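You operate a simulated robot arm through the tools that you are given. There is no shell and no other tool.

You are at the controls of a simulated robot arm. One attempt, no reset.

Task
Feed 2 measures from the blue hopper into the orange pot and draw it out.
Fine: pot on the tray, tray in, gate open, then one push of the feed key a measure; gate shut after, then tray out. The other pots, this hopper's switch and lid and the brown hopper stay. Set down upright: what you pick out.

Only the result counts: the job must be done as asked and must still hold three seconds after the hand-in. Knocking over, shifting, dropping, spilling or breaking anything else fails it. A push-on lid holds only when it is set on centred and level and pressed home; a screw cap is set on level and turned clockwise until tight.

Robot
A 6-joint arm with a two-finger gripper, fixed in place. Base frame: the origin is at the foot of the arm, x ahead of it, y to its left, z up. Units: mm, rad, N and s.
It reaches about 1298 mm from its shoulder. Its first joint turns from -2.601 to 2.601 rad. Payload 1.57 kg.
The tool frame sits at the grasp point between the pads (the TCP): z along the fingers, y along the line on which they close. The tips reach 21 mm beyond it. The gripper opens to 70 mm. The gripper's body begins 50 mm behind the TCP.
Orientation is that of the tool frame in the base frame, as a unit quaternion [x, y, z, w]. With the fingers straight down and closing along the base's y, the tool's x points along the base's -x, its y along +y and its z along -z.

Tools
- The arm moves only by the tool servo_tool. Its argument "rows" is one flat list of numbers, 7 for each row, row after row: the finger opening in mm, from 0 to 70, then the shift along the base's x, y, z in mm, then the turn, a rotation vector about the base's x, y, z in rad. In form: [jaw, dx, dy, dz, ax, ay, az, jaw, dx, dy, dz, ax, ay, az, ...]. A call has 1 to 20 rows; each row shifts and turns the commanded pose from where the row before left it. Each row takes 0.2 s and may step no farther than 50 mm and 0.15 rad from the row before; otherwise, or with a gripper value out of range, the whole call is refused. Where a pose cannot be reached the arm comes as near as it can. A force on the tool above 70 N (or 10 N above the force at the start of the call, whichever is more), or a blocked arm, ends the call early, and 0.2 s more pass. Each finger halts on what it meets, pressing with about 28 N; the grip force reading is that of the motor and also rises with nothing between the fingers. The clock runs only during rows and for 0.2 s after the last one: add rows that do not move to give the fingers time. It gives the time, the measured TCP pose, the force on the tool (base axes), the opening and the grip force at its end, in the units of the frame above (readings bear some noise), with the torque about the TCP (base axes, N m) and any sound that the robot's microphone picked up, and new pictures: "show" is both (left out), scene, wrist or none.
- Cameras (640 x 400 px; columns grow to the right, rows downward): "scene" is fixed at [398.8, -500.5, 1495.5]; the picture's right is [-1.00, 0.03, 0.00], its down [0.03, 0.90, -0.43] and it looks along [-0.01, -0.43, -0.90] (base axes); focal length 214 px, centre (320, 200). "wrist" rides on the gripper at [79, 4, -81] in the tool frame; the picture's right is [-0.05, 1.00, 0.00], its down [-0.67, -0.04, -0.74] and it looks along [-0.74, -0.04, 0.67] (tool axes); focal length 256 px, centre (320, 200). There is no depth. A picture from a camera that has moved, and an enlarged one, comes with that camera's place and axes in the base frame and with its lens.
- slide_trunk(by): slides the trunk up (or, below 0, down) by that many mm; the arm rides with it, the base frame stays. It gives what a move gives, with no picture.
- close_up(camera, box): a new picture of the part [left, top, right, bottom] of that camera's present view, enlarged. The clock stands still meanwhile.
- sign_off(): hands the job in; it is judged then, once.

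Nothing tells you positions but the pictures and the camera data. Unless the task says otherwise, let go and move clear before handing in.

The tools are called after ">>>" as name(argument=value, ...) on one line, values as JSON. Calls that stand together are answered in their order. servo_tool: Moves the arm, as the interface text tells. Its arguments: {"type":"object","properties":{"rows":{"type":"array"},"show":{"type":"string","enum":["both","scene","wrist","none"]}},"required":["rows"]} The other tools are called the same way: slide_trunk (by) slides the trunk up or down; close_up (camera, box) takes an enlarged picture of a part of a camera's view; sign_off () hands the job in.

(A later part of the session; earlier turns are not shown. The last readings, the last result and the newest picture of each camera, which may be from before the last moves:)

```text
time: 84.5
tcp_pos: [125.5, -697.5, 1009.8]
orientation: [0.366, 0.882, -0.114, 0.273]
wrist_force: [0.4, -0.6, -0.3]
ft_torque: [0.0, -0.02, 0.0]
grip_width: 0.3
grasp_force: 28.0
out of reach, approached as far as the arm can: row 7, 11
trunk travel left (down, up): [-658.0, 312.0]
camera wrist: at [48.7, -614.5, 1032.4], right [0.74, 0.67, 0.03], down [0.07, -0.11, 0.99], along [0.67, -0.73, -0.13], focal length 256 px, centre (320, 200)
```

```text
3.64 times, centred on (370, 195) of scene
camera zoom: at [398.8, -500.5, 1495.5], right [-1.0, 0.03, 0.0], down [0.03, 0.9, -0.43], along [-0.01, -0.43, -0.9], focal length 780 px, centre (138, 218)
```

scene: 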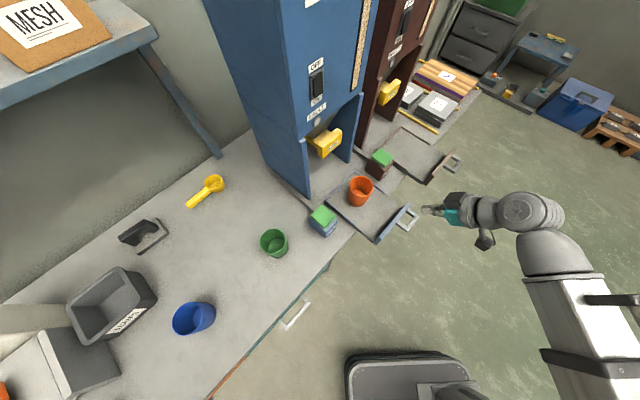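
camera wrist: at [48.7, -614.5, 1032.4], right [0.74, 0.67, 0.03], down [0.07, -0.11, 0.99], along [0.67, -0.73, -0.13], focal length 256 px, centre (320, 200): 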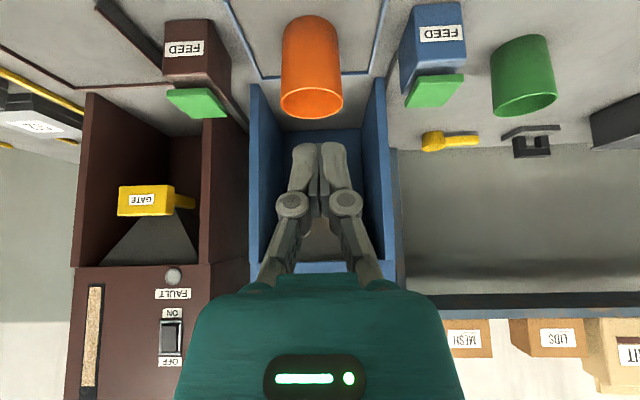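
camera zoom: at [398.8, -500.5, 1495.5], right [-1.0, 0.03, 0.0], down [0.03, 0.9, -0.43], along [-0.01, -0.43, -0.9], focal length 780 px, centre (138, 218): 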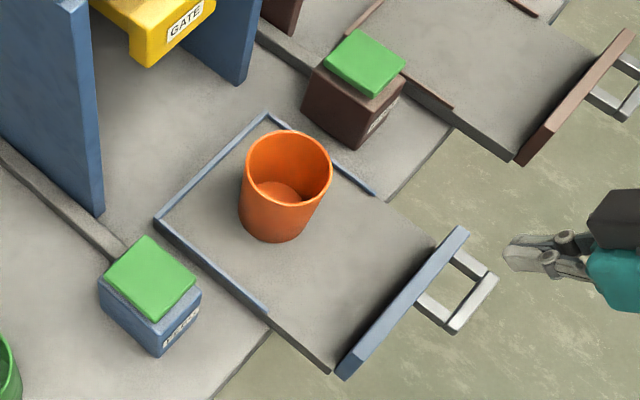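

>>> slide_trunk(by=-195)

>>> servo_tool(rows=[0, 5.66, -5.66, 0, 0, 0, 0, 0, 2.83, -2.83, 0, 0, 0, 0, 0, 2.12, -2.12, 0, 0, 0, 0, 0, 2.12, -2.12, 0, 0, 0, 0, 0, 2.12, -2.12, 0, 0, 0, 0, 0, 2.12, -2.12, 0, 0, 0, 0, 0, 2.12, -2.12, 0, 0, 0, 0, 0, 2.83, -2.83, 0, 0, 0, 0, 0, 3.54, -3.54, 0, 0, 0, 0, 0, 4.24, -4.24, 0, 0, 0, 0, 0, 4.24, -4.24, 0, 0, 0, 0, 0, 4.24, -4.24, 0, 0, 0, 0, 0, 4.24, -4.24, 0, 0, 0, 0, 0, 4.24, -4.24, 0, 0, 0, 0, 0, 4.24, -4.24, 0, 0, 0, 0, 0, 4.24, -4.24, 0, 0, 0, 0, 0, 4.24, -4.24, 0, 0, 0, 0, 0, 4.24, -4.24, 0, 0, 0, 0, 0, 3.54, -3.54, 0, 0, 0, 0, 0, 2.83, -2.83, 0, 0, 0, 0], show="scene")

```text
time: 86.6
tcp_pos: [123.8, -696.1, 814.9]
orientation: [0.365, 0.883, -0.113, 0.273]
wrist_force: [0.1, -0.1, -0.1]
ft_torque: [0.01, -0.05, 0.02]
grip_width: 0.1
grasp_force: 27.8
trunk travel left (down, up): [-463.0, 507.0]
```

```text
time: 90.8
tcp_pos: [193.6, -766.4, 814.4]
orientation: [0.365, 0.883, -0.114, 0.273]
wrist_force: [-0.7, 1.4, -0.2]
ft_torque: [-0.01, 0.02, -0.03]
grip_width: 0.0
grasp_force: 29.0
trunk travel left (down, up): [-463.0, 507.0]
```

scene: 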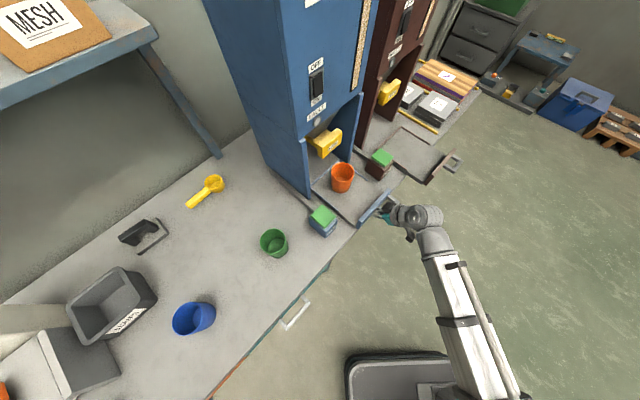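

>>> servo_tool(rows=[0, 2.83, -2.83, 0, 0, 0, 0, 0, 3.54, -3.54, 0, 0, 0, 0, 0, 4.24, -4.24, 0, 0, 0, 0, 0, 4.24, -4.24, 0, 0, 0, 0, 0, 4.24, -4.24, 0, 0, 0, 0, 0, 4.24, -4.24, 0, 0, 0, 0, 0, 4.24, -4.24, 0, 0, 0, 0, 0, 4.24, -4.24, 0, 0, 0, 0, 0, 4.24, -4.24, 0, 0, 0, 0, 0, 4.24, -4.24, 0, 0, 0, 0, 0, 4.24, -4.24, 0, 0, 0, 0, 0, 4.24, -4.24, 0, 0, 0, 0, 0, 4.24, -4.24, 0, 0, 0, 0, 0, 4.24, -4.24, 0, 0, 0, 0, 0, 4.24, -4.24, 0, 0, 0, 0, 0, 4.24, -4.24, 0, 0, 0, 0, 0, 4.24, -4.24, 0, 0, 0, 0, 0, 4.24, -4.24, 0, 0, 0, 0, 0, 3.54, -3.54, 0, 0, 0, 0, 0, 2.12, -2.12, 0, 0, 0, 0], show="scene")

>>> servo_tool(rows=[0, 1.41, -1.41, 0, 0, 0, 0, 0, 1.41, -1.41, 0, 0, 0, 0, 0, 1.41, -1.41, 0, 0, 0, 0, 0, 1.41, -1.41, 0, 0, 0, 0, 0, 1.41, -1.41, 0, 0, 0, 0, 0, 1.41, -1.41, 0, 0, 0, 0, 0, 1.41, -1.41, 0, 0, 0, 0, 0, 1.41, -1.41, 0, 0, 0, 0, 0, 1.41, -1.41, 0, 0, 0, 0, 0, 1.41, -1.41, 0, 0, 0, 0, 0, 1.41, -1.41, 0, 0, 0, 0, 0, 1.41, -1.41, 0, 0, 0, 0, 0, 1.41, -1.41, 0, 0, 0, 0, 0, 1.41, -1.41, 0, 0, 0, 0, 0, 1.41, -1.41, 0, 0, 0, 0, 0, 1.41, -1.41, 0, 0, 0, 0, 0, 1.41, -1.41, 0, 0, 0, 0])

```text
time: 95.0
tcp_pos: [273.9, -844.1, 813.9]
orientation: [0.367, 0.882, -0.114, 0.273]
wrist_force: [-0.6, 0.5, 0.1]
ft_torque: [0.03, 0.02, -0.02]
grip_width: 0.1
grasp_force: 28.7
trunk travel left (down, up): [-463.0, 507.0]
```

scene: 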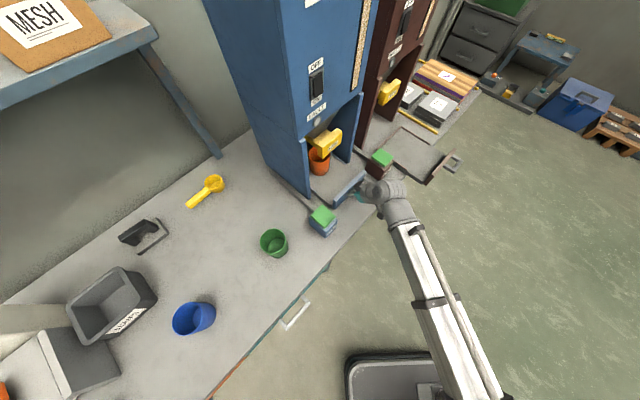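

```text
time: 98.6
tcp_pos: [292.7, -864.4, 814.8]
orientation: [0.366, 0.884, -0.111, 0.269]
wrist_force: [-31.1, 40.6, -15.0]
ft_torque: [0.43, 0.84, 0.09]
grip_width: 6.0
grasp_force: 28.5
trunk travel left (down, up): [-463.0, 507.0]
camera wrist: at [216.8, -782.8, 838.7], right [0.74, 0.68, 0.03], down [0.07, -0.12, 0.99], along [0.67, -0.73, -0.14], focal length 256 px, centre (320, 200)
```

scene: 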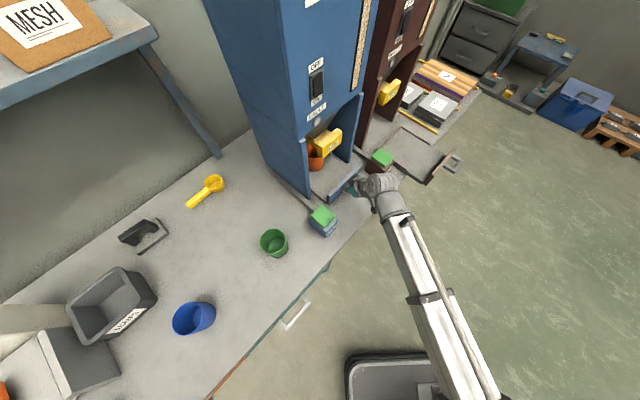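
wrist: 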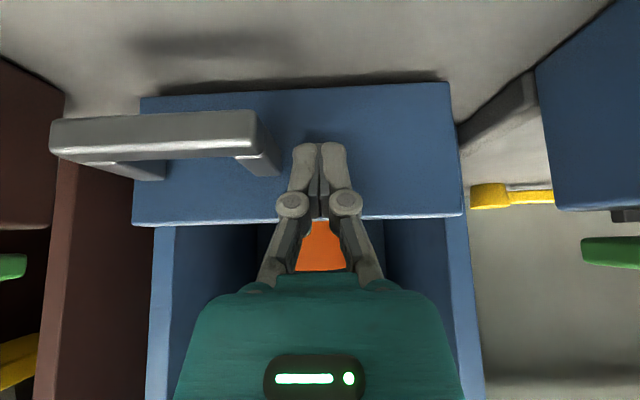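

The tray is home against its stop. I'll back away and turn the hand to point horizontally inward.

>>> servo_tool(rows=[0, -5, 5, 0, 0, 0, 0, 0, -15, 15, 0, 0, 0, 0, 0, -25, 25, 0, 0, 0, 0, 0, -25, 25, 0, 0, 0, 0, 10, 0, 0, 20, -0.1, -0.1, 0, 20, 0, 0, 22, -0.1, -0.1, 0, 30, 0, 0, 22, -0.1, -0.1, 0, 40, 0, 0, 24, -0.1, -0.1, 0, 50, 0, 0, 24, -0.1, -0.1, 0, 60, 0, 0, 20, -0.1, -0.1, 0, 70, 0, 0, 18, -0.1, -0.1, 0, 70, 0, 0, 0, 0, 0, 0])

```text
time: 101.2
tcp_pos: [225.8, -799.0, 971.3]
orientation: [0.269, 0.646, -0.275, 0.66]
wrist_force: [0.4, 1.0, 0.8]
ft_torque: [0.02, -0.02, 0.02]
grip_width: 69.9
grasp_force: 0.1
out of reach, approached as far as the arm can: row 5, 6, 10, 11
trunk travel left (down, up): [-463.0, 507.0]
camera wrist: at [173.0, -738.7, 891.6], right [0.71, 0.7, 0.05], down [-0.56, 0.51, 0.65], along [0.43, -0.49, 0.76], focal length 256 px, centre (320, 200)
```

scene: 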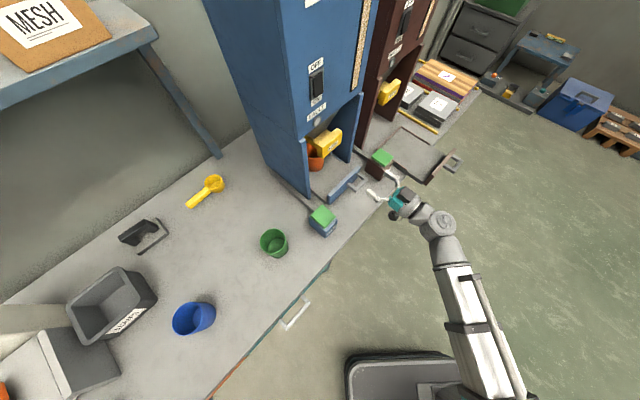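
wrist: 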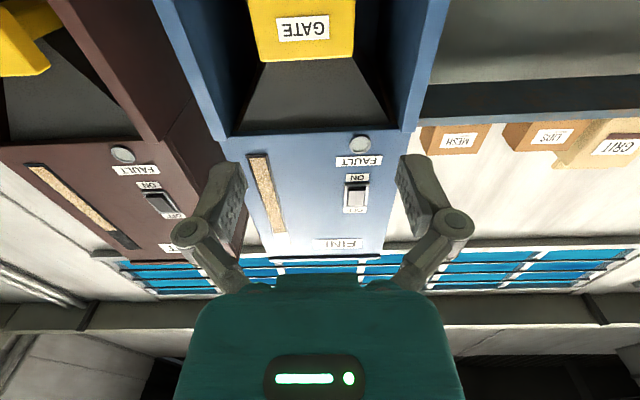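

The hand points horizontally; now I'll roll it 90° so the fingers close vertically on the gate handle.

>>> servo_tool(rows=[70, 0, 0, 0, 0.0156, 0.0156, 0, 70, 0, 0, 0, 0.101, -0.101, 0, 70, 0, 0, 0, 0.101, -0.101, 0, 70, 0, 0, 0, 0.101, -0.101, 0, 70, 0, 0, 0, 0.101, -0.101, 0, 70, 0, 0, 0, 0.101, -0.101, 0, 70, 0, 0, 0, 0.101, -0.101, 0, 70, 0, 0, 0, 0.101, -0.101, 0, 70, 0, 0, 0, 0.101, -0.101, 0, 70, 0, 0, 0, 0.101, -0.101, 0, 70, 0, 0, 0, 0.101, -0.101, 0, 70, 0, 0, 0, 0.101, -0.101, 0, 70, 0, 0, 0, 0, 0, 0])

```text
time: 104.0
tcp_pos: [226.5, -799.9, 967.2]
orientation: [0.655, 0.27, 0.272, 0.651]
wrist_force: [-0.3, -0.8, -0.2]
ft_torque: [0.02, -0.03, -0.01]
grip_width: 70.1
grasp_force: 0.1
out of reach, approached as far as the arm can: row 1
trunk travel left (down, up): [-463.0, 507.0]
camera wrist: at [225.0, -685.7, 973.0], right [-0.04, -0.04, 1.0], down [-1.0, 0.05, -0.04], along [-0.05, -1.0, -0.04], focal length 256 px, centre (320, 200)
```

scene: 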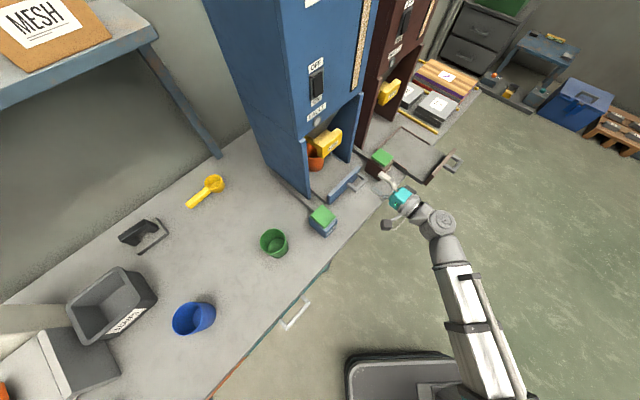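
wrist: 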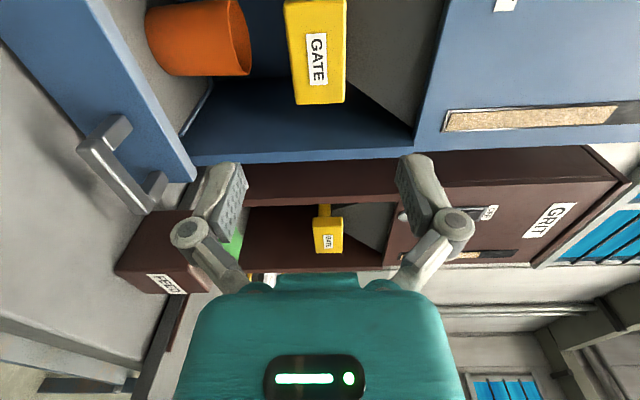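

The fingers now close vertically, and the gate handle spans about z 938–991. I'll approach to just in front of it.

>>> servo_tool(rows=[70, 18.6, -22.1, 0, 0, 0, 0, 70, 18.6, -22.1, 0, 0, 0, 0, 70, 18.6, -22.1, 0, 0, 0, 0, 70, 18.6, -22.2, 0, 0, 0, 0, 70, 18.6, -22.2, 0, 0, 0, 0, 70, 0, 0, 0, 0, 0, 0])

>>> close_up(camera="scene", box=[290, 90, 410, 210])

```text
time: 105.4
tcp_pos: [320.9, -910.0, 968.2]
orientation: [0.653, 0.27, 0.271, 0.653]
wrist_force: [-0.2, -0.1, 0.5]
ft_torque: [0.01, -0.02, -0.01]
grip_width: 70.2
grasp_force: 0.1
trunk travel left (down, up): [-463.0, 507.0]
camera wrist: at [319.1, -796.0, 972.9], right [-0.04, -0.04, 1.0], down [-1.0, 0.05, -0.04], along [-0.05, -1.0, -0.04], focal length 256 px, centre (320, 200)
```

scene: 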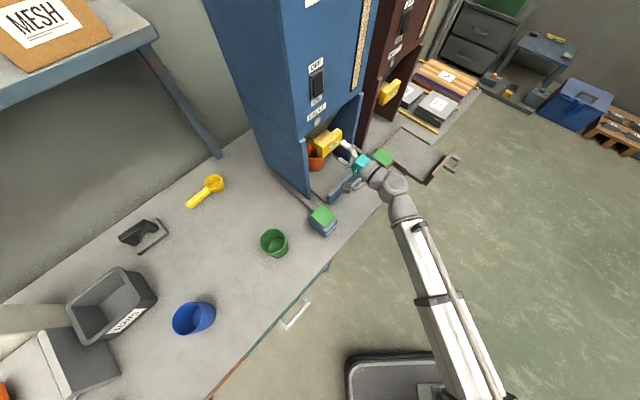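
wrist: 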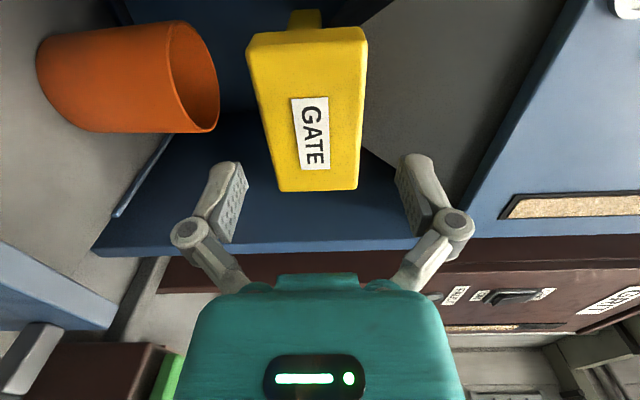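

```text
3.33 times, centred on (350, 150) of scene
camera zoom: at [398.8, -500.5, 1495.5], right [-1.0, 0.03, 0.0], down [0.03, 0.9, -0.43], along [-0.01, -0.43, -0.9], focal length 715 px, centre (220, 367)
```

zoom: 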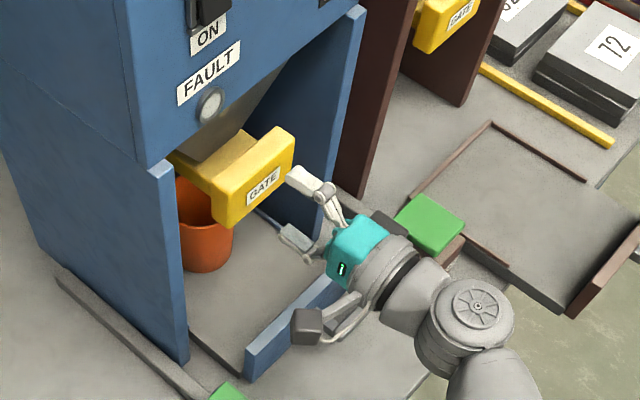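

The handle is centred between the fingers. I'll drop 3 mm and move in 37 mm to straddle it.

>>> slide_trunk(by=-3)

>>> servo_tool(rows=[70, 7, -7, 0, 0, 0, 0, 70, 7, -7, 0, 0, 0, 0, 70, 6, -7, 0, 0, 0, 0, 70, 5.5, -5.8, 0, 0, 0, 0, 70, 0, 0, 0, 0, 0, 0])

```text
time: 105.9
tcp_pos: [319.5, -909.0, 964.9]
orientation: [0.654, 0.271, 0.271, 0.652]
wrist_force: [-0.6, -0.7, 0.2]
ft_torque: [-0.03, -0.01, 0.01]
grip_width: 70.2
grasp_force: 0.0
trunk travel left (down, up): [-460.0, 510.0]
```

```text
time: 107.1
tcp_pos: [345.2, -936.5, 965.0]
orientation: [0.654, 0.271, 0.271, 0.653]
wrist_force: [0.5, -0.7, 0.5]
ft_torque: [-0.03, 0.03, -0.01]
grip_width: 70.0
grasp_force: 0.1
trunk travel left (down, up): [-460.0, 510.0]
camera wrist: at [344.1, -823.1, 970.0], right [-0.04, -0.04, 1.0], down [-1.0, 0.05, -0.04], along [-0.05, -1.0, -0.04], focal length 256 px, centre (320, 200)
```

scene: 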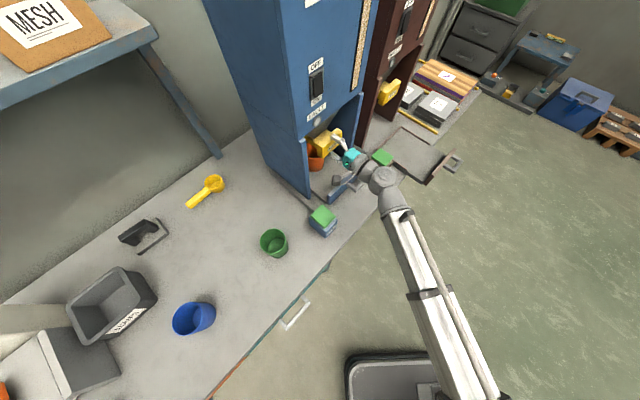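
wrist: 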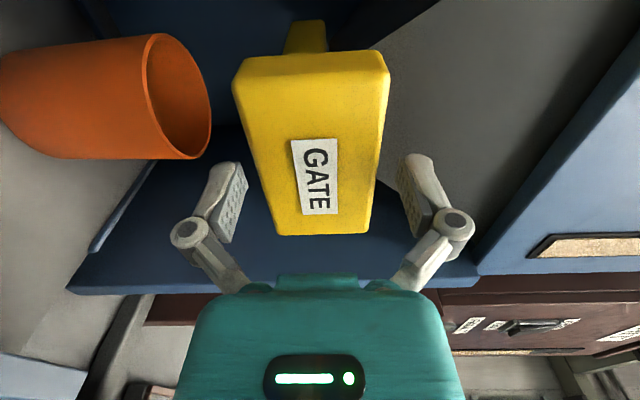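

The TCP is at the label face with the fingertips above and below the handle. Closing now.

>>> servo_tool(rows=[62, 0, 0, 0, 0, 0, 0, 56, 0, 0, 0, 0, 0, 0, 50, 0, 0, 0, 0, 0, 0, 45, 0, 0, 0, 0, 0, 0, 45, 0, 0, 0, 0, 0, 0])

```text
time: 108.3
tcp_pos: [346.7, -937.4, 963.5]
orientation: [0.654, 0.271, 0.272, 0.652]
wrist_force: [-1.5, 5.1, -12.8]
ft_torque: [0.22, 0.19, 0.01]
grip_width: 55.7
grasp_force: 8.2
trunk travel left (down, up): [-460.0, 510.0]
camera wrist: at [344.0, -823.5, 969.2], right [-0.04, -0.04, 1.0], down [-1.0, 0.05, -0.04], along [-0.05, -1.0, -0.04], focal length 256 px, centre (320, 200)
```

scene: 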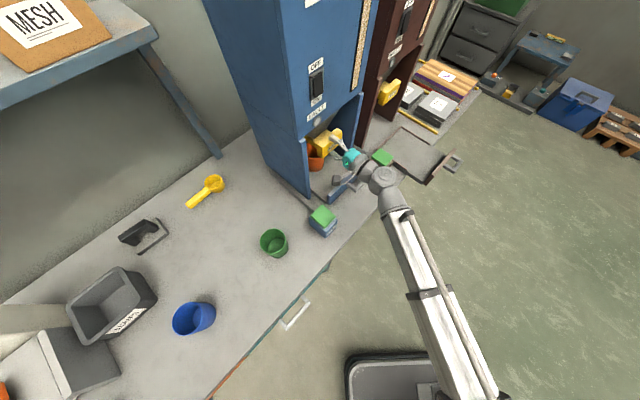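
wrist: 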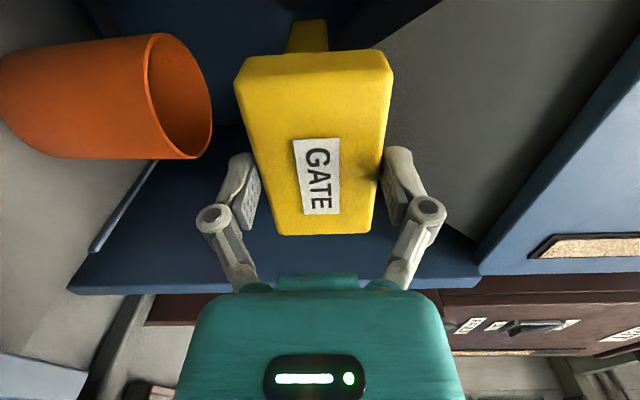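

Contact at 55.7 mm. I'll centre by 1 mm and apply full grip.

>>> slide_trunk(by=-1)

>>> servo_tool(rows=[30, 0, 0, 0, 0, 0, 0, 20, 0, 0, 0, 0, 0, 0, 20, 0, 0, 0, 0, 0, 0], show="none")

```text
time: 108.8
tcp_pos: [346.1, -937.6, 963.5]
orientation: [0.654, 0.271, 0.272, 0.652]
wrist_force: [-2.9, 2.8, -6.5]
ft_torque: [0.0, 0.28, 0.14]
grip_width: 54.8
grasp_force: 32.3
trunk travel left (down, up): [-459.0, 511.0]
```

```text
time: 109.7
tcp_pos: [345.7, -938.4, 963.5]
orientation: [0.654, 0.27, 0.272, 0.652]
wrist_force: [-1.2, -0.3, -3.0]
ft_torque: [-0.09, 0.12, 0.01]
grip_width: 54.9
grasp_force: 31.8
trunk travel left (down, up): [-459.0, 511.0]
```

>>> servo_tool(rows=[20, -1.41, 1.41, 0, 0, 0, 0, 20, -2.12, 2.12, 0, 0, 0, 0, 20, -2.12, 2.12, 0, 0, 0, 0, 20, -2.12, 2.12, 0, 0, 0, 0, 20, -2.12, 2.12, 0, 0, 0, 0, 20, -2.12, 2.12, 0, 0, 0, 0, 20, -2.12, 2.12, 0, 0, 0, 0, 20, -2.12, 2.12, 0, 0, 0, 0, 20, -2.12, 2.12, 0, 0, 0, 0, 20, -2.12, 2.12, 0, 0, 0, 0])

```text
time: 111.8
tcp_pos: [324.9, -916.3, 964.2]
orientation: [0.654, 0.271, 0.271, 0.652]
wrist_force: [-0.5, 0.0, -1.9]
ft_torque: [0.29, -0.03, -0.54]
grip_width: 55.0
grasp_force: 31.4
trunk travel left (down, up): [-459.0, 511.0]
camera wrist: at [323.3, -802.8, 968.8], right [-0.04, -0.04, 1.0], down [-1.0, 0.05, -0.04], along [-0.05, -1.0, -0.04], focal length 256 px, centre (320, 200)
```

scene: 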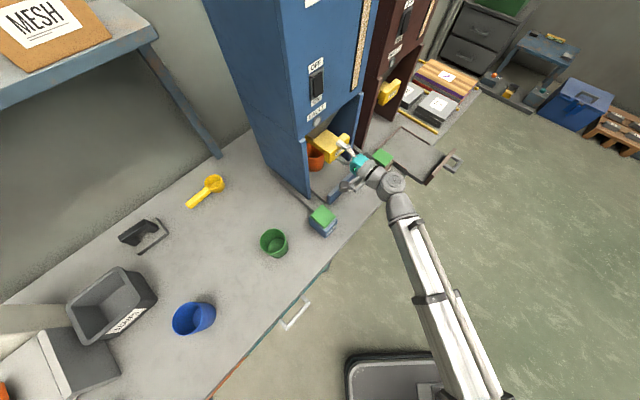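
wrist: 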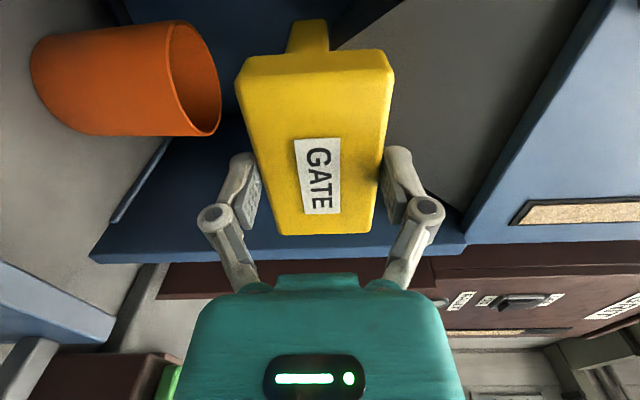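

The gate slides out with the hand. I'll continue until it stops.

>>> servo_tool(rows=[20, -2.12, 2.12, 0, 0, 0, 0, 20, -2.12, 2.12, 0, 0, 0, 0, 20, -2.12, 2.12, 0, 0, 0, 0, 20, -2.12, 2.12, 0, 0, 0, 0, 20, -2.12, 2.12, 0, 0, 0, 0, 20, -2.12, 2.12, 0, 0, 0, 0, 20, -2.12, 2.12, 0, 0, 0, 0, 20, -2.12, 2.12, 0, 0, 0, 0, 20, -2.12, 2.12, 0, 0, 0, 0, 20, -2.12, 2.12, 0, 0, 0, 0])

```text
time: 114.0
tcp_pos: [303.7, -894.1, 963.9]
orientation: [0.654, 0.27, 0.272, 0.652]
wrist_force: [-0.2, 0.2, -0.8]
ft_torque: [0.01, -0.04, 0.0]
grip_width: 20.3
grasp_force: 0.0
trunk travel left (down, up): [-459.0, 511.0]
camera wrist: at [301.5, -779.7, 968.3], right [-0.04, -0.04, 1.0], down [-1.0, 0.05, -0.03], along [-0.05, -1.0, -0.04], focal length 256 px, centre (320, 200)
```

scene: 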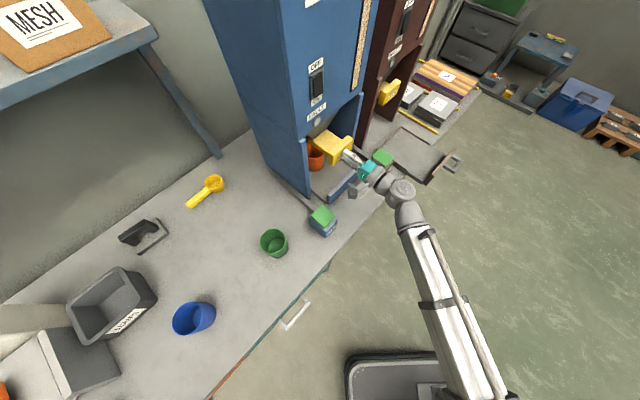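
wrist: 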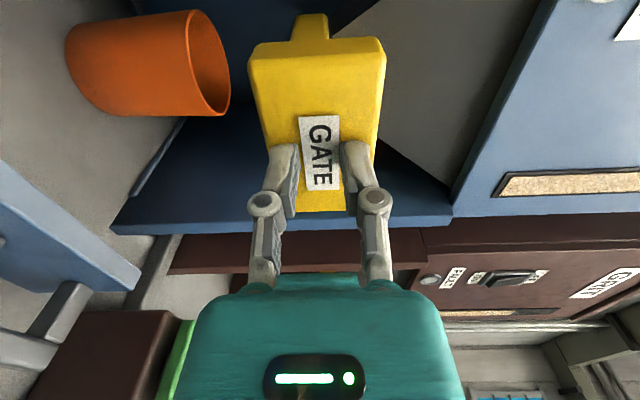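

The fingers slid off the handle after about 45 mm of gate travel. I'll re-grip deeper and check whether that is its end stop.

>>> servo_tool(rows=[40, 0, 0, 0, 0, 0, 0, 60, 0, 0, 0, 0, 0, 0, 70, 0, 0, 0, 0, 0, 0, 70, 0, 0, 0, 0, 0, 0, 70, 5, -5, 0, 0, 0, 0, 70, 5, -5, 0, 0, 0, 0, 70, 4, -4, 0, 0, 0, 0, 60, 0, 0, 0, 0, 0, 0, 50, 0, 0, 0, 0, 0, 0, 30, 0, 0, 0, 0, 0, 0, 20, 0, 0, 0, 0, 0, 0, 20, 0, 0, 0, 0, 0, 0])

```text
time: 116.7
tcp_pos: [317.7, -908.9, 963.7]
orientation: [0.654, 0.27, 0.272, 0.652]
wrist_force: [0.9, 0.0, -2.8]
ft_torque: [-0.07, 0.14, -0.07]
grip_width: 54.7
grasp_force: 31.9
trunk travel left (down, up): [-459.0, 511.0]
camera wrist: at [316.6, -795.7, 968.8], right [-0.04, -0.04, 1.0], down [-1.0, 0.05, -0.04], along [-0.05, -1.0, -0.04], focal length 256 px, centre (320, 200)
```

scene: 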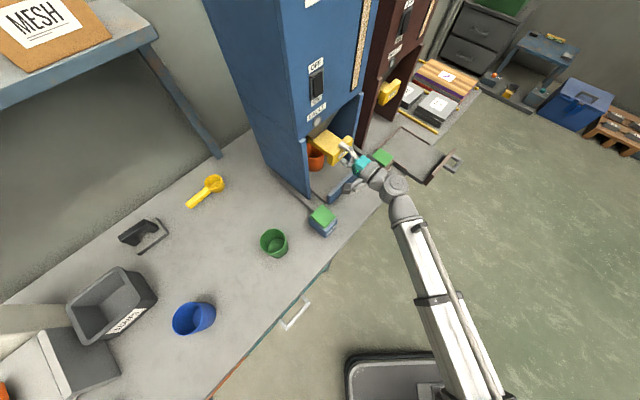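
wrist: 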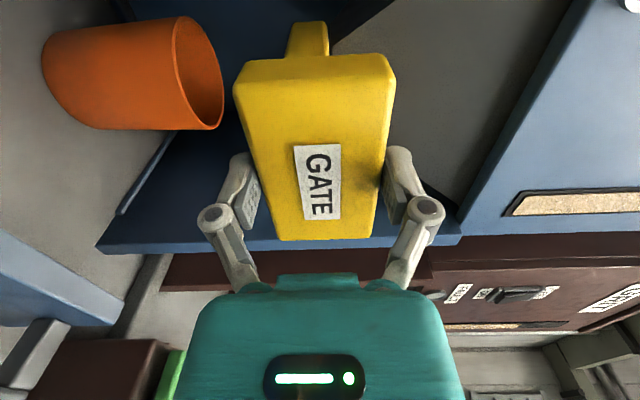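

>>> servo_tool(rows=[20, -1.06, 1.06, 0, 0, 0, 0, 20, -1.06, 1.06, 0, 0, 0, 0, 20, -1.06, 1.06, 0, 0, 0, 0, 20, -1.06, 1.06, 0, 0, 0, 0], show="none")

```text
time: 117.7
tcp_pos: [315.4, -907.0, 963.1]
orientation: [0.654, 0.27, 0.271, 0.652]
wrist_force: [19.9, -22.3, 15.7]
ft_torque: [-0.35, 0.38, -0.26]
grip_width: 54.8
grasp_force: 32.0
trunk travel left (down, up): [-459.0, 511.0]
```

The gate is at its end stop (about 45 mm of travel), i.e. fully open. I'll relax, release, and back out without pushing it.

>>> servo_tool(rows=[20, 1.06, -1.06, 0, 0, 0, 0, 20, 1.06, -1.06, 0, 0, 0, 0, 50, 0, 0, 0, 0, 0, 0, 60, 0, 0, 0, 0, 0, 0, 70, 0, 0, 0, 0, 0, 0, 70, 0, 0, 0, 0, 0, 0, 70, -10, 10, 0, 0, 0, 0, 70, -20, 20, 0, 0, 0, 0, 70, -20, 20, 0, 0, 0, 0, 70, -20, 20, 0, 0, 0, 0, 70, 0, 0, 0, 0, 0, 0])

>>> close_up(camera="scene", box=[310, 110, 360, 160])

>>> close_up(camera="scene", box=[290, 90, 390, 210])

```text
time: 120.0
tcp_pos: [244.9, -836.9, 964.4]
orientation: [0.653, 0.271, 0.271, 0.653]
wrist_force: [0.1, 0.9, 0.4]
ft_torque: [0.0, 0.0, 0.01]
grip_width: 70.0
grasp_force: 0.0
trunk travel left (down, up): [-459.0, 511.0]
camera wrist: at [244.4, -723.1, 969.2], right [-0.04, -0.04, 1.0], down [-1.0, 0.05, -0.04], along [-0.05, -1.0, -0.04], focal length 256 px, centre (320, 200)
```

scene: 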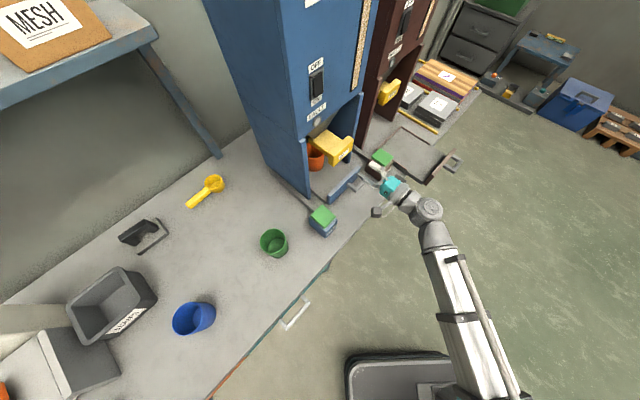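
wrist: 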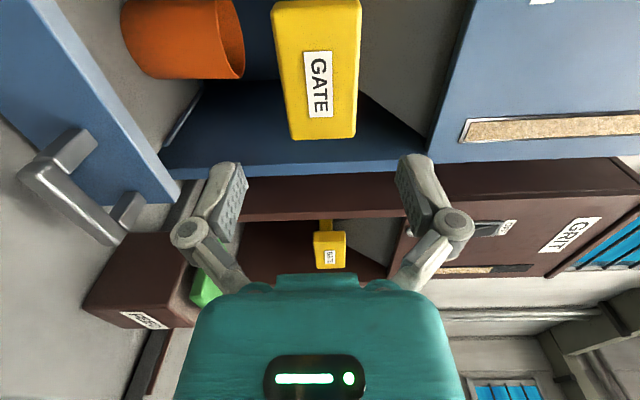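

```text
8.00 times, centred on (335, 135) of scene
camera zoom: at [398.8, -500.5, 1495.5], right [-1.0, 0.03, 0.0], down [0.03, 0.9, -0.43], along [-0.01, -0.43, -0.9], focal length 1716 px, centre (200, 720)
```

zoom: 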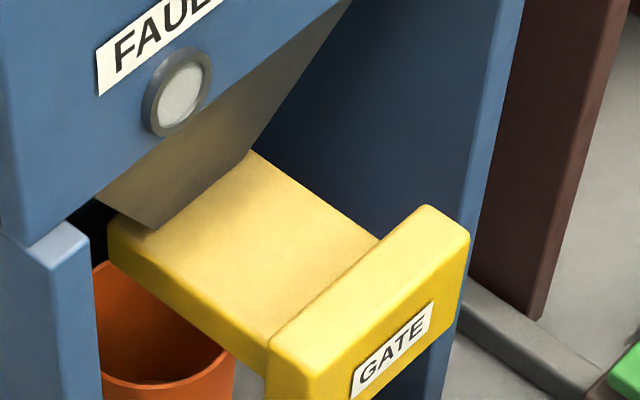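

```text
3.33 times, centred on (340, 150) of scene
camera zoom: at [398.8, -500.5, 1495.5], right [-1.0, 0.03, 0.0], down [0.03, 0.9, -0.43], along [-0.01, -0.43, -0.9], focal length 715 px, centre (253, 367)
```

zoom: 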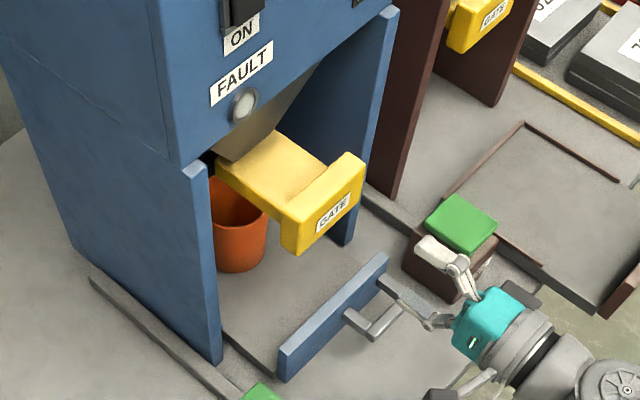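

The gate is fully open and the plate's rear end clears the outlet; the pot lies under it. Next I'll raise, point the closed fingers down, and move over the green feed key near (383,-752).

>>> slide_trunk(by=140)

>>> servo_tool(rows=[50, 0, 0, -18, 0.101, 0.101, 0, 30, 0, 0, -18, 0.101, 0.101, 0, 10, 0, 0, -18, 0.101, 0.101, 0, 0, 0, 0, -18, 0.101, 0.101, 0, 0, 0, 0, -18, 0.101, 0.101, 0, 0, 0, 0, -18, 0.101, 0.101, 0, 0, 0, 0, -18, 0.101, 0.101, 0, 0, 0, 0, -18, 0.101, 0.101, 0, 0, 0, 0, -16, 0.101, 0.101, 0, 0, 0, 0, -14, 0.101, 0.101, 0, 0, 0, 0, -8, 0.101, 0.101, 0, 0, 0, 0, 0, 0, 0, 0])

```text
time: 121.7
tcp_pos: [246.1, -837.1, 1103.3]
orientation: [0.653, 0.27, 0.271, 0.653]
wrist_force: [0.3, 0.0, 0.2]
ft_torque: [-0.01, 0.0, -0.01]
grip_width: 70.1
grasp_force: 0.1
trunk travel left (down, up): [-599.0, 371.0]
```

```text
time: 124.3
tcp_pos: [245.4, -836.7, 917.7]
orientation: [0.924, 0.382, 0.0, -0.002]
wrist_force: [0.5, 0.1, -0.2]
ft_torque: [-0.02, -0.01, 0.0]
grip_width: 0.0
grasp_force: 27.9
out of reach, approached as far as the arm can: row 1, 2, 3, 4, 6, 8, 9, 10, 11
trunk travel left (down, up): [-599.0, 371.0]
camera wrist: at [305.1, -784.1, 999.8], right [0.67, -0.74, 0.0], down [-0.5, -0.45, 0.74], along [-0.56, -0.49, -0.67], focal length 256 px, centre (320, 200)
```

scene: 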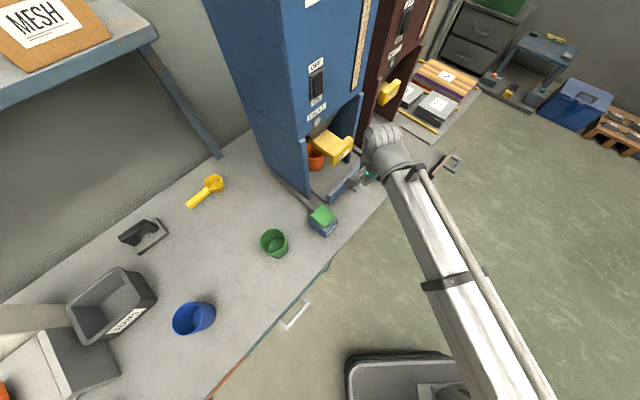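
wrist: 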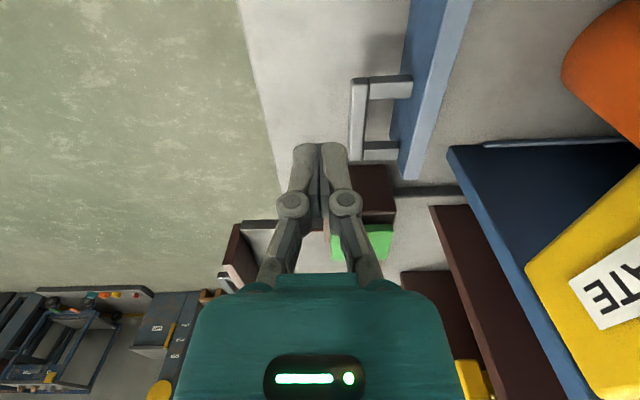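

>>> servo_tool(rows=[0, 27.4, 17, 0, 0, 0, 0, 0, 27.4, 17, 0, 0, 0, 0, 0, 27.4, 17, 0, 0, 0, 0, 0, 27.4, 17, 0, 0, 0, 0, 0, 27.4, 17, 0, 0, 0, 0, 0, 0, 0, 0, 0, 0, 0])

>>> close_up(camera="scene", box=[280, 150, 380, 250])

```text
time: 125.7
tcp_pos: [384.2, -750.9, 919.1]
orientation: [0.924, 0.382, 0.001, -0.001]
wrist_force: [0.4, 1.0, -0.2]
ft_torque: [0.02, 0.04, 0.01]
grip_width: 0.0
grasp_force: 28.2
trunk travel left (down, up): [-599.0, 371.0]
camera wrist: at [442.6, -697.6, 999.9], right [0.67, -0.74, 0.0], down [-0.5, -0.45, 0.74], along [-0.56, -0.5, -0.67], focal length 256 px, centre (320, 200)
```

scene: 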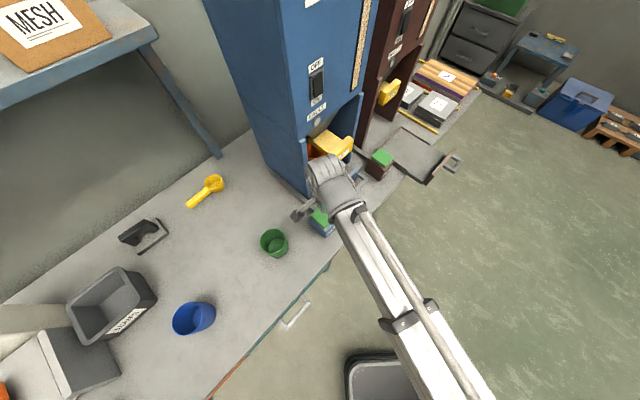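
wrist: 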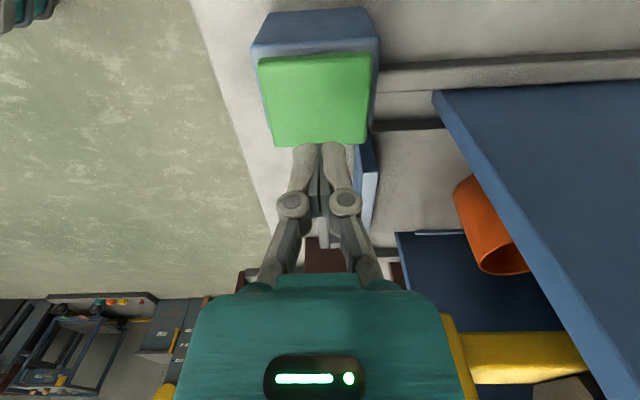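

```text
4.00 times, centred on (330, 200) of scene
camera zoom: at [398.8, -500.5, 1495.5], right [-1.0, 0.03, 0.0], down [0.03, 0.9, -0.43], along [-0.01, -0.43, -0.9], focal length 858 px, centre (280, 200)
```

zoom: 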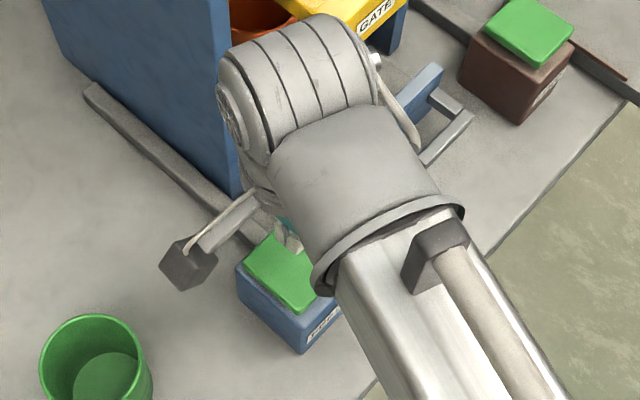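

The closed fingertips are centred above the green key. I'll lower toward it in steps.

>>> slide_trunk(by=-52)

>>> slide_trunk(by=-5)

```text
time: 126.7
tcp_pos: [384.0, -751.4, 865.6]
orientation: [0.924, 0.383, 0.0, -0.001]
wrist_force: [0.9, -0.3, 3.7]
ft_torque: [-0.04, 0.01, 0.03]
grip_width: 5.9
grasp_force: 28.7
trunk travel left (down, up): [-547.0, 423.0]
heard: click
```

```text
time: 127.2
tcp_pos: [382.6, -751.6, 863.0]
orientation: [0.924, 0.382, 0.001, 0.0]
wrist_force: [4.6, -7.6, 26.6]
ft_torque: [-0.17, -0.11, -0.01]
grip_width: 5.9
grasp_force: 28.2
trunk travel left (down, up): [-542.0, 428.0]
```

A click was heard: the key has been pushed once. I'll release it fully and look at the pot.

>>> slide_trunk(by=40)

>>> close_up(camera="scene", box=[290, 100, 390, 220])

>>> close_up(camera="wrist", box=[220, 0, 640, 262])

```text
time: 128.0
tcp_pos: [382.9, -750.9, 900.7]
orientation: [0.924, 0.383, 0.0, -0.001]
wrist_force: [0.6, -0.3, -1.1]
ft_torque: [-0.01, -0.03, 0.05]
grip_width: 0.2
grasp_force: 28.6
trunk travel left (down, up): [-582.0, 388.0]
```

```text
3.33 times, centred on (340, 160) of scene
camera zoom: at [398.8, -500.5, 1495.5], right [-1.0, 0.03, 0.0], down [0.03, 0.9, -0.43], along [-0.01, -0.43, -0.9], focal length 715 px, centre (253, 333)
```

zoom: 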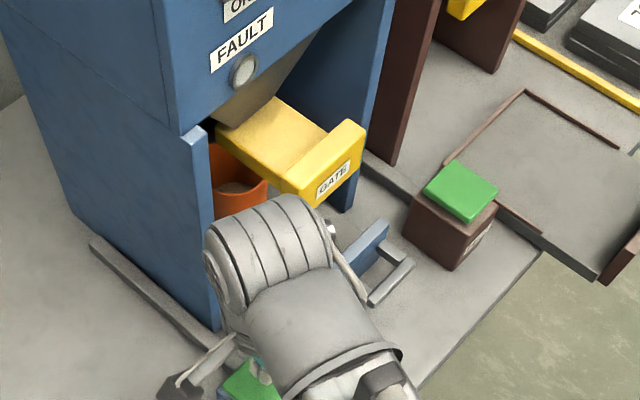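

```text
1.52 times, centred on (430, 131) of wrist
camera zoom: at [442.1, -697.8, 982.9], right [0.67, -0.74, 0.0], down [-0.5, -0.45, 0.74], along [-0.56, -0.49, -0.67], focal length 390 px, centre (152, 305)
```

zoom: 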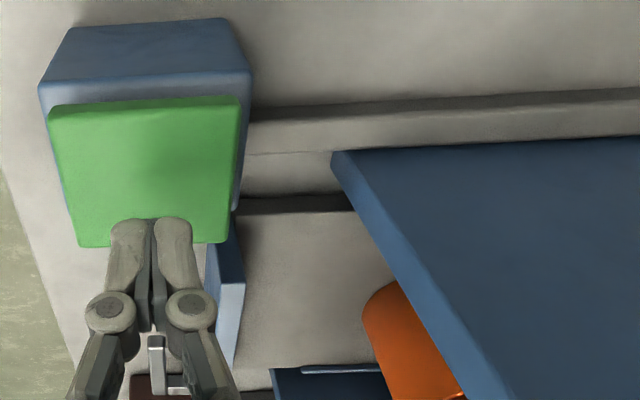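

>>> close_up(camera="scene", box=[315, 130, 355, 170])

```text
10.00 times, centred on (335, 150) of scene
camera zoom: at [398.8, -500.5, 1495.5], right [-1.0, 0.03, 0.0], down [0.03, 0.9, -0.43], along [-0.01, -0.43, -0.9], focal length 2145 px, centre (170, 700)
```

zoom: 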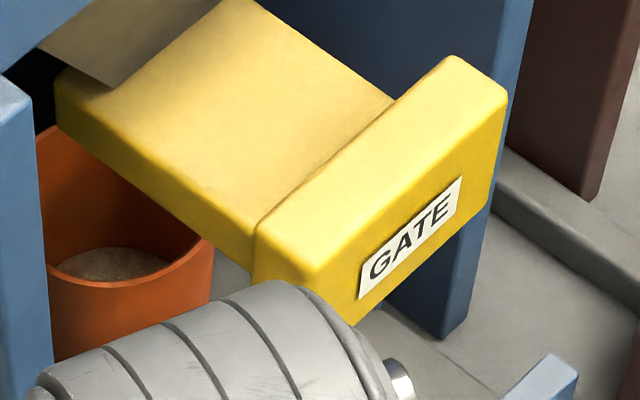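

Material is in the pot, with no spill visible. Now the second push.

>>> slide_trunk(by=-37)

```text
time: 128.8
tcp_pos: [383.4, -750.6, 864.5]
orientation: [0.924, 0.382, 0.001, -0.002]
wrist_force: [1.9, -1.4, 4.2]
ft_torque: [-0.06, 0.01, -0.02]
grip_width: 5.6
grasp_force: 28.4
trunk travel left (down, up): [-545.0, 425.0]
heard: click
```

Second click heard. I'll release the key and check the pot and the surroundings.

>>> slide_trunk(by=60)

>>> close_up(camera="scene", box=[315, 130, 355, 170])

>>> close_up(camera="scene", box=[290, 100, 390, 220])

```text
time: 129.8
tcp_pos: [383.0, -750.7, 924.2]
orientation: [0.924, 0.381, 0.001, -0.001]
wrist_force: [0.8, 0.6, 0.2]
ft_torque: [-0.01, 0.0, 0.01]
grip_width: 0.0
grasp_force: 28.9
trunk travel left (down, up): [-605.0, 365.0]
```

```text
10.00 times, centred on (335, 150) of scene
camera zoom: at [398.8, -500.5, 1495.5], right [-1.0, 0.03, 0.0], down [0.03, 0.9, -0.43], along [-0.01, -0.43, -0.9], focal length 2145 px, centre (170, 700)
```

zoom: 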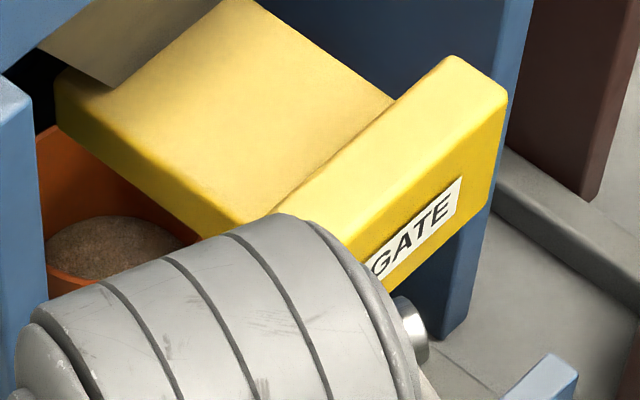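

```text
3.33 times, centred on (340, 160) of scene
camera zoom: at [398.8, -500.5, 1495.5], right [-1.0, 0.03, 0.0], down [0.03, 0.9, -0.43], along [-0.01, -0.43, -0.9], focal length 715 px, centre (253, 333)
```

zoom: 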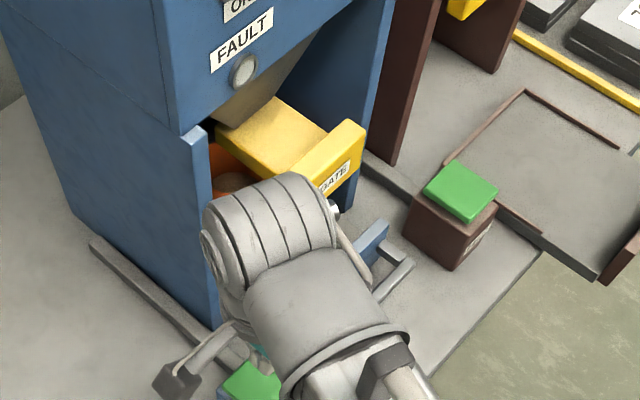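

The fill rose again, so both measures are in. Next I'll return in front of the gate, turn the hand horizontal, and push the gate shut.

>>> servo_tool(rows=[0, -27.6, -17.2, 0, 0, 0, 0, 0, -27.6, -17.2, 0, 0, 0, 0, 0, -27.6, -17.2, 0, 0, 0, 0, 0, -27.6, -17.2, 0, 0, 0, 0, 0, -27.6, -17.2, 0, 0, 0, 0, 0, 0, 0, 8, -0.101, -0.101, 0, 0, 0, 0, 14, -0.101, -0.101, 0, 0, 0, 0, 16, -0.101, -0.101, 0, 0, 0, 0, 18, -0.101, -0.101, 0, 0, 0, 0, 18, -0.101, -0.101, 0, 0, 0, 0, 18, -0.101, -0.101, 0, 0, 0, 0, 18, -0.101, -0.101, 0, 0, 0, 0, 18, -0.101, -0.101, 0, 0, 0, 0, 18, -0.101, -0.101, 0, 0, 0, 0, 18, -0.101, -0.101, 0, 0, 0, 0, 18, -0.101, -0.101, 0, 0, 0, 0, 0, 0, 0, 0])

```text
time: 133.4
tcp_pos: [244.7, -837.5, 1110.3]
orientation: [0.653, 0.271, 0.272, 0.653]
wrist_force: [0.0, 0.1, 0.0]
ft_torque: [0.01, -0.02, 0.01]
grip_width: 0.0
grasp_force: 28.2
out of reach, approached as far as the arm can: row 6, 7, 8, 9, 13, 14, 15, 16
trunk travel left (down, up): [-605.0, 365.0]
camera wrist: at [243.5, -722.9, 1115.1], right [-0.04, -0.04, 1.0], down [-1.0, 0.05, -0.04], along [-0.05, -1.0, -0.04], focal length 256 px, centre (320, 200)
```

scene: 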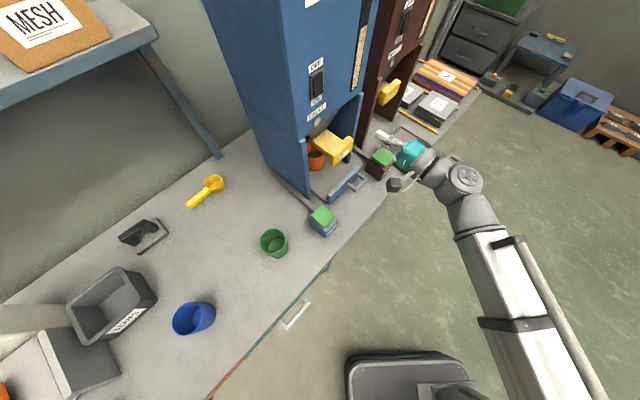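
wrist: 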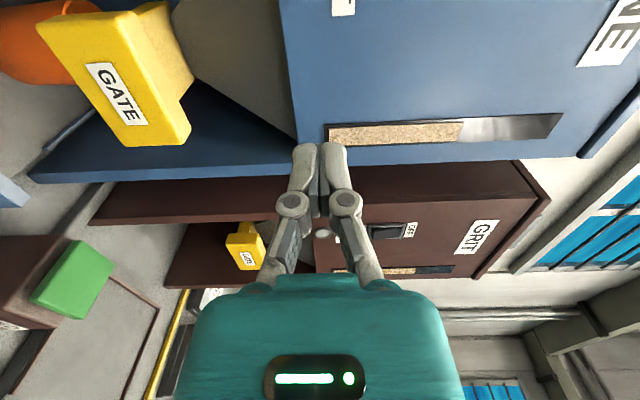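

>>> close_up(camera="scene", box=[300, 120, 370, 210])

>>> slide_trunk(by=-148)

```text
4.44 times, centred on (335, 165) of scene
camera zoom: at [398.8, -500.5, 1495.5], right [-1.0, 0.03, 0.0], down [0.03, 0.9, -0.43], along [-0.01, -0.43, -0.9], focal length 953 px, centre (253, 356)
```

zoom: 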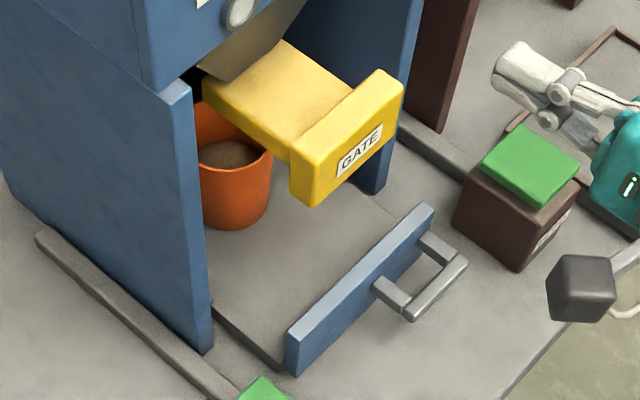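

```text
time: 135.2
tcp_pos: [245.5, -837.1, 960.9]
orientation: [0.653, 0.271, 0.272, 0.653]
wrist_force: [0.9, -0.6, 0.1]
ft_torque: [0.0, -0.03, -0.01]
grip_width: 0.0
grasp_force: 29.1
trunk travel left (down, up): [-457.0, 513.0]
```

>>> servo_tool(rows=[0, 12, -12, 0, 0, 0, 0, 0, 12, -12, 0, 0, 0, 0, 0, 12, -12, 0, 0, 0, 0, 0, 10, -10, 0, 0, 0, 0, 0, 3.5, -3.5, 0, 0, 0, 0, 0, 2.12, -2.12, 0, 0, 0, 0, 0, 2.12, -2.12, 0, 0, 0, 0, 0, 2.12, -2.12, 0, 0, 0, 0, 0, 2.12, -2.12, 0, 0, 0, 0, 0, 2.12, -2.12, 0, 0, 0, 0, 0, 2.12, -2.12, 0, 0, 0, 0, 0, 2.12, -2.12, 0, 0, 0, 0, 0, 2.12, -2.12, 0, 0, 0, 0, 0, 2.12, -2.12, 0, 0, 0, 0])

```text
time: 138.2
tcp_pos: [312.8, -905.6, 961.4]
orientation: [0.654, 0.27, 0.271, 0.652]
wrist_force: [-1.4, 0.5, 0.1]
ft_torque: [0.0, -0.01, -0.07]
grip_width: 0.0
grasp_force: 29.1
trunk travel left (down, up): [-457.0, 513.0]
camera wrist: at [312.2, -791.5, 967.1], right [-0.04, -0.04, 1.0], down [-1.0, 0.05, -0.04], along [-0.05, -1.0, -0.04], focal length 256 px, centre (320, 200)
```

scene: 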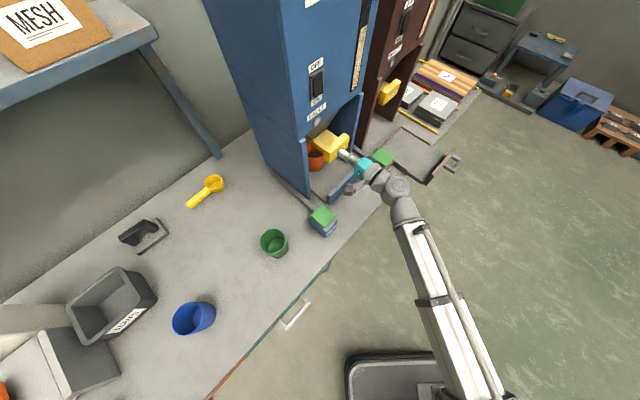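
wrist: 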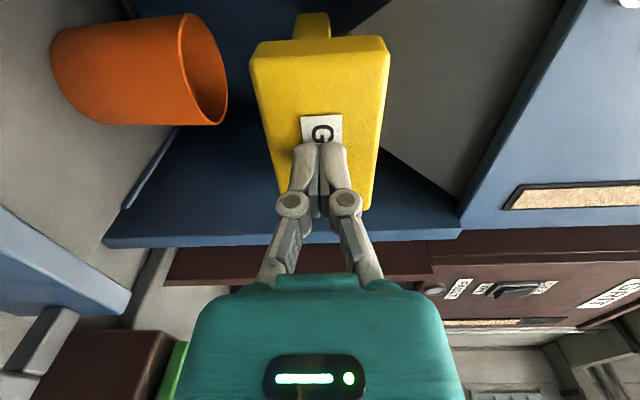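

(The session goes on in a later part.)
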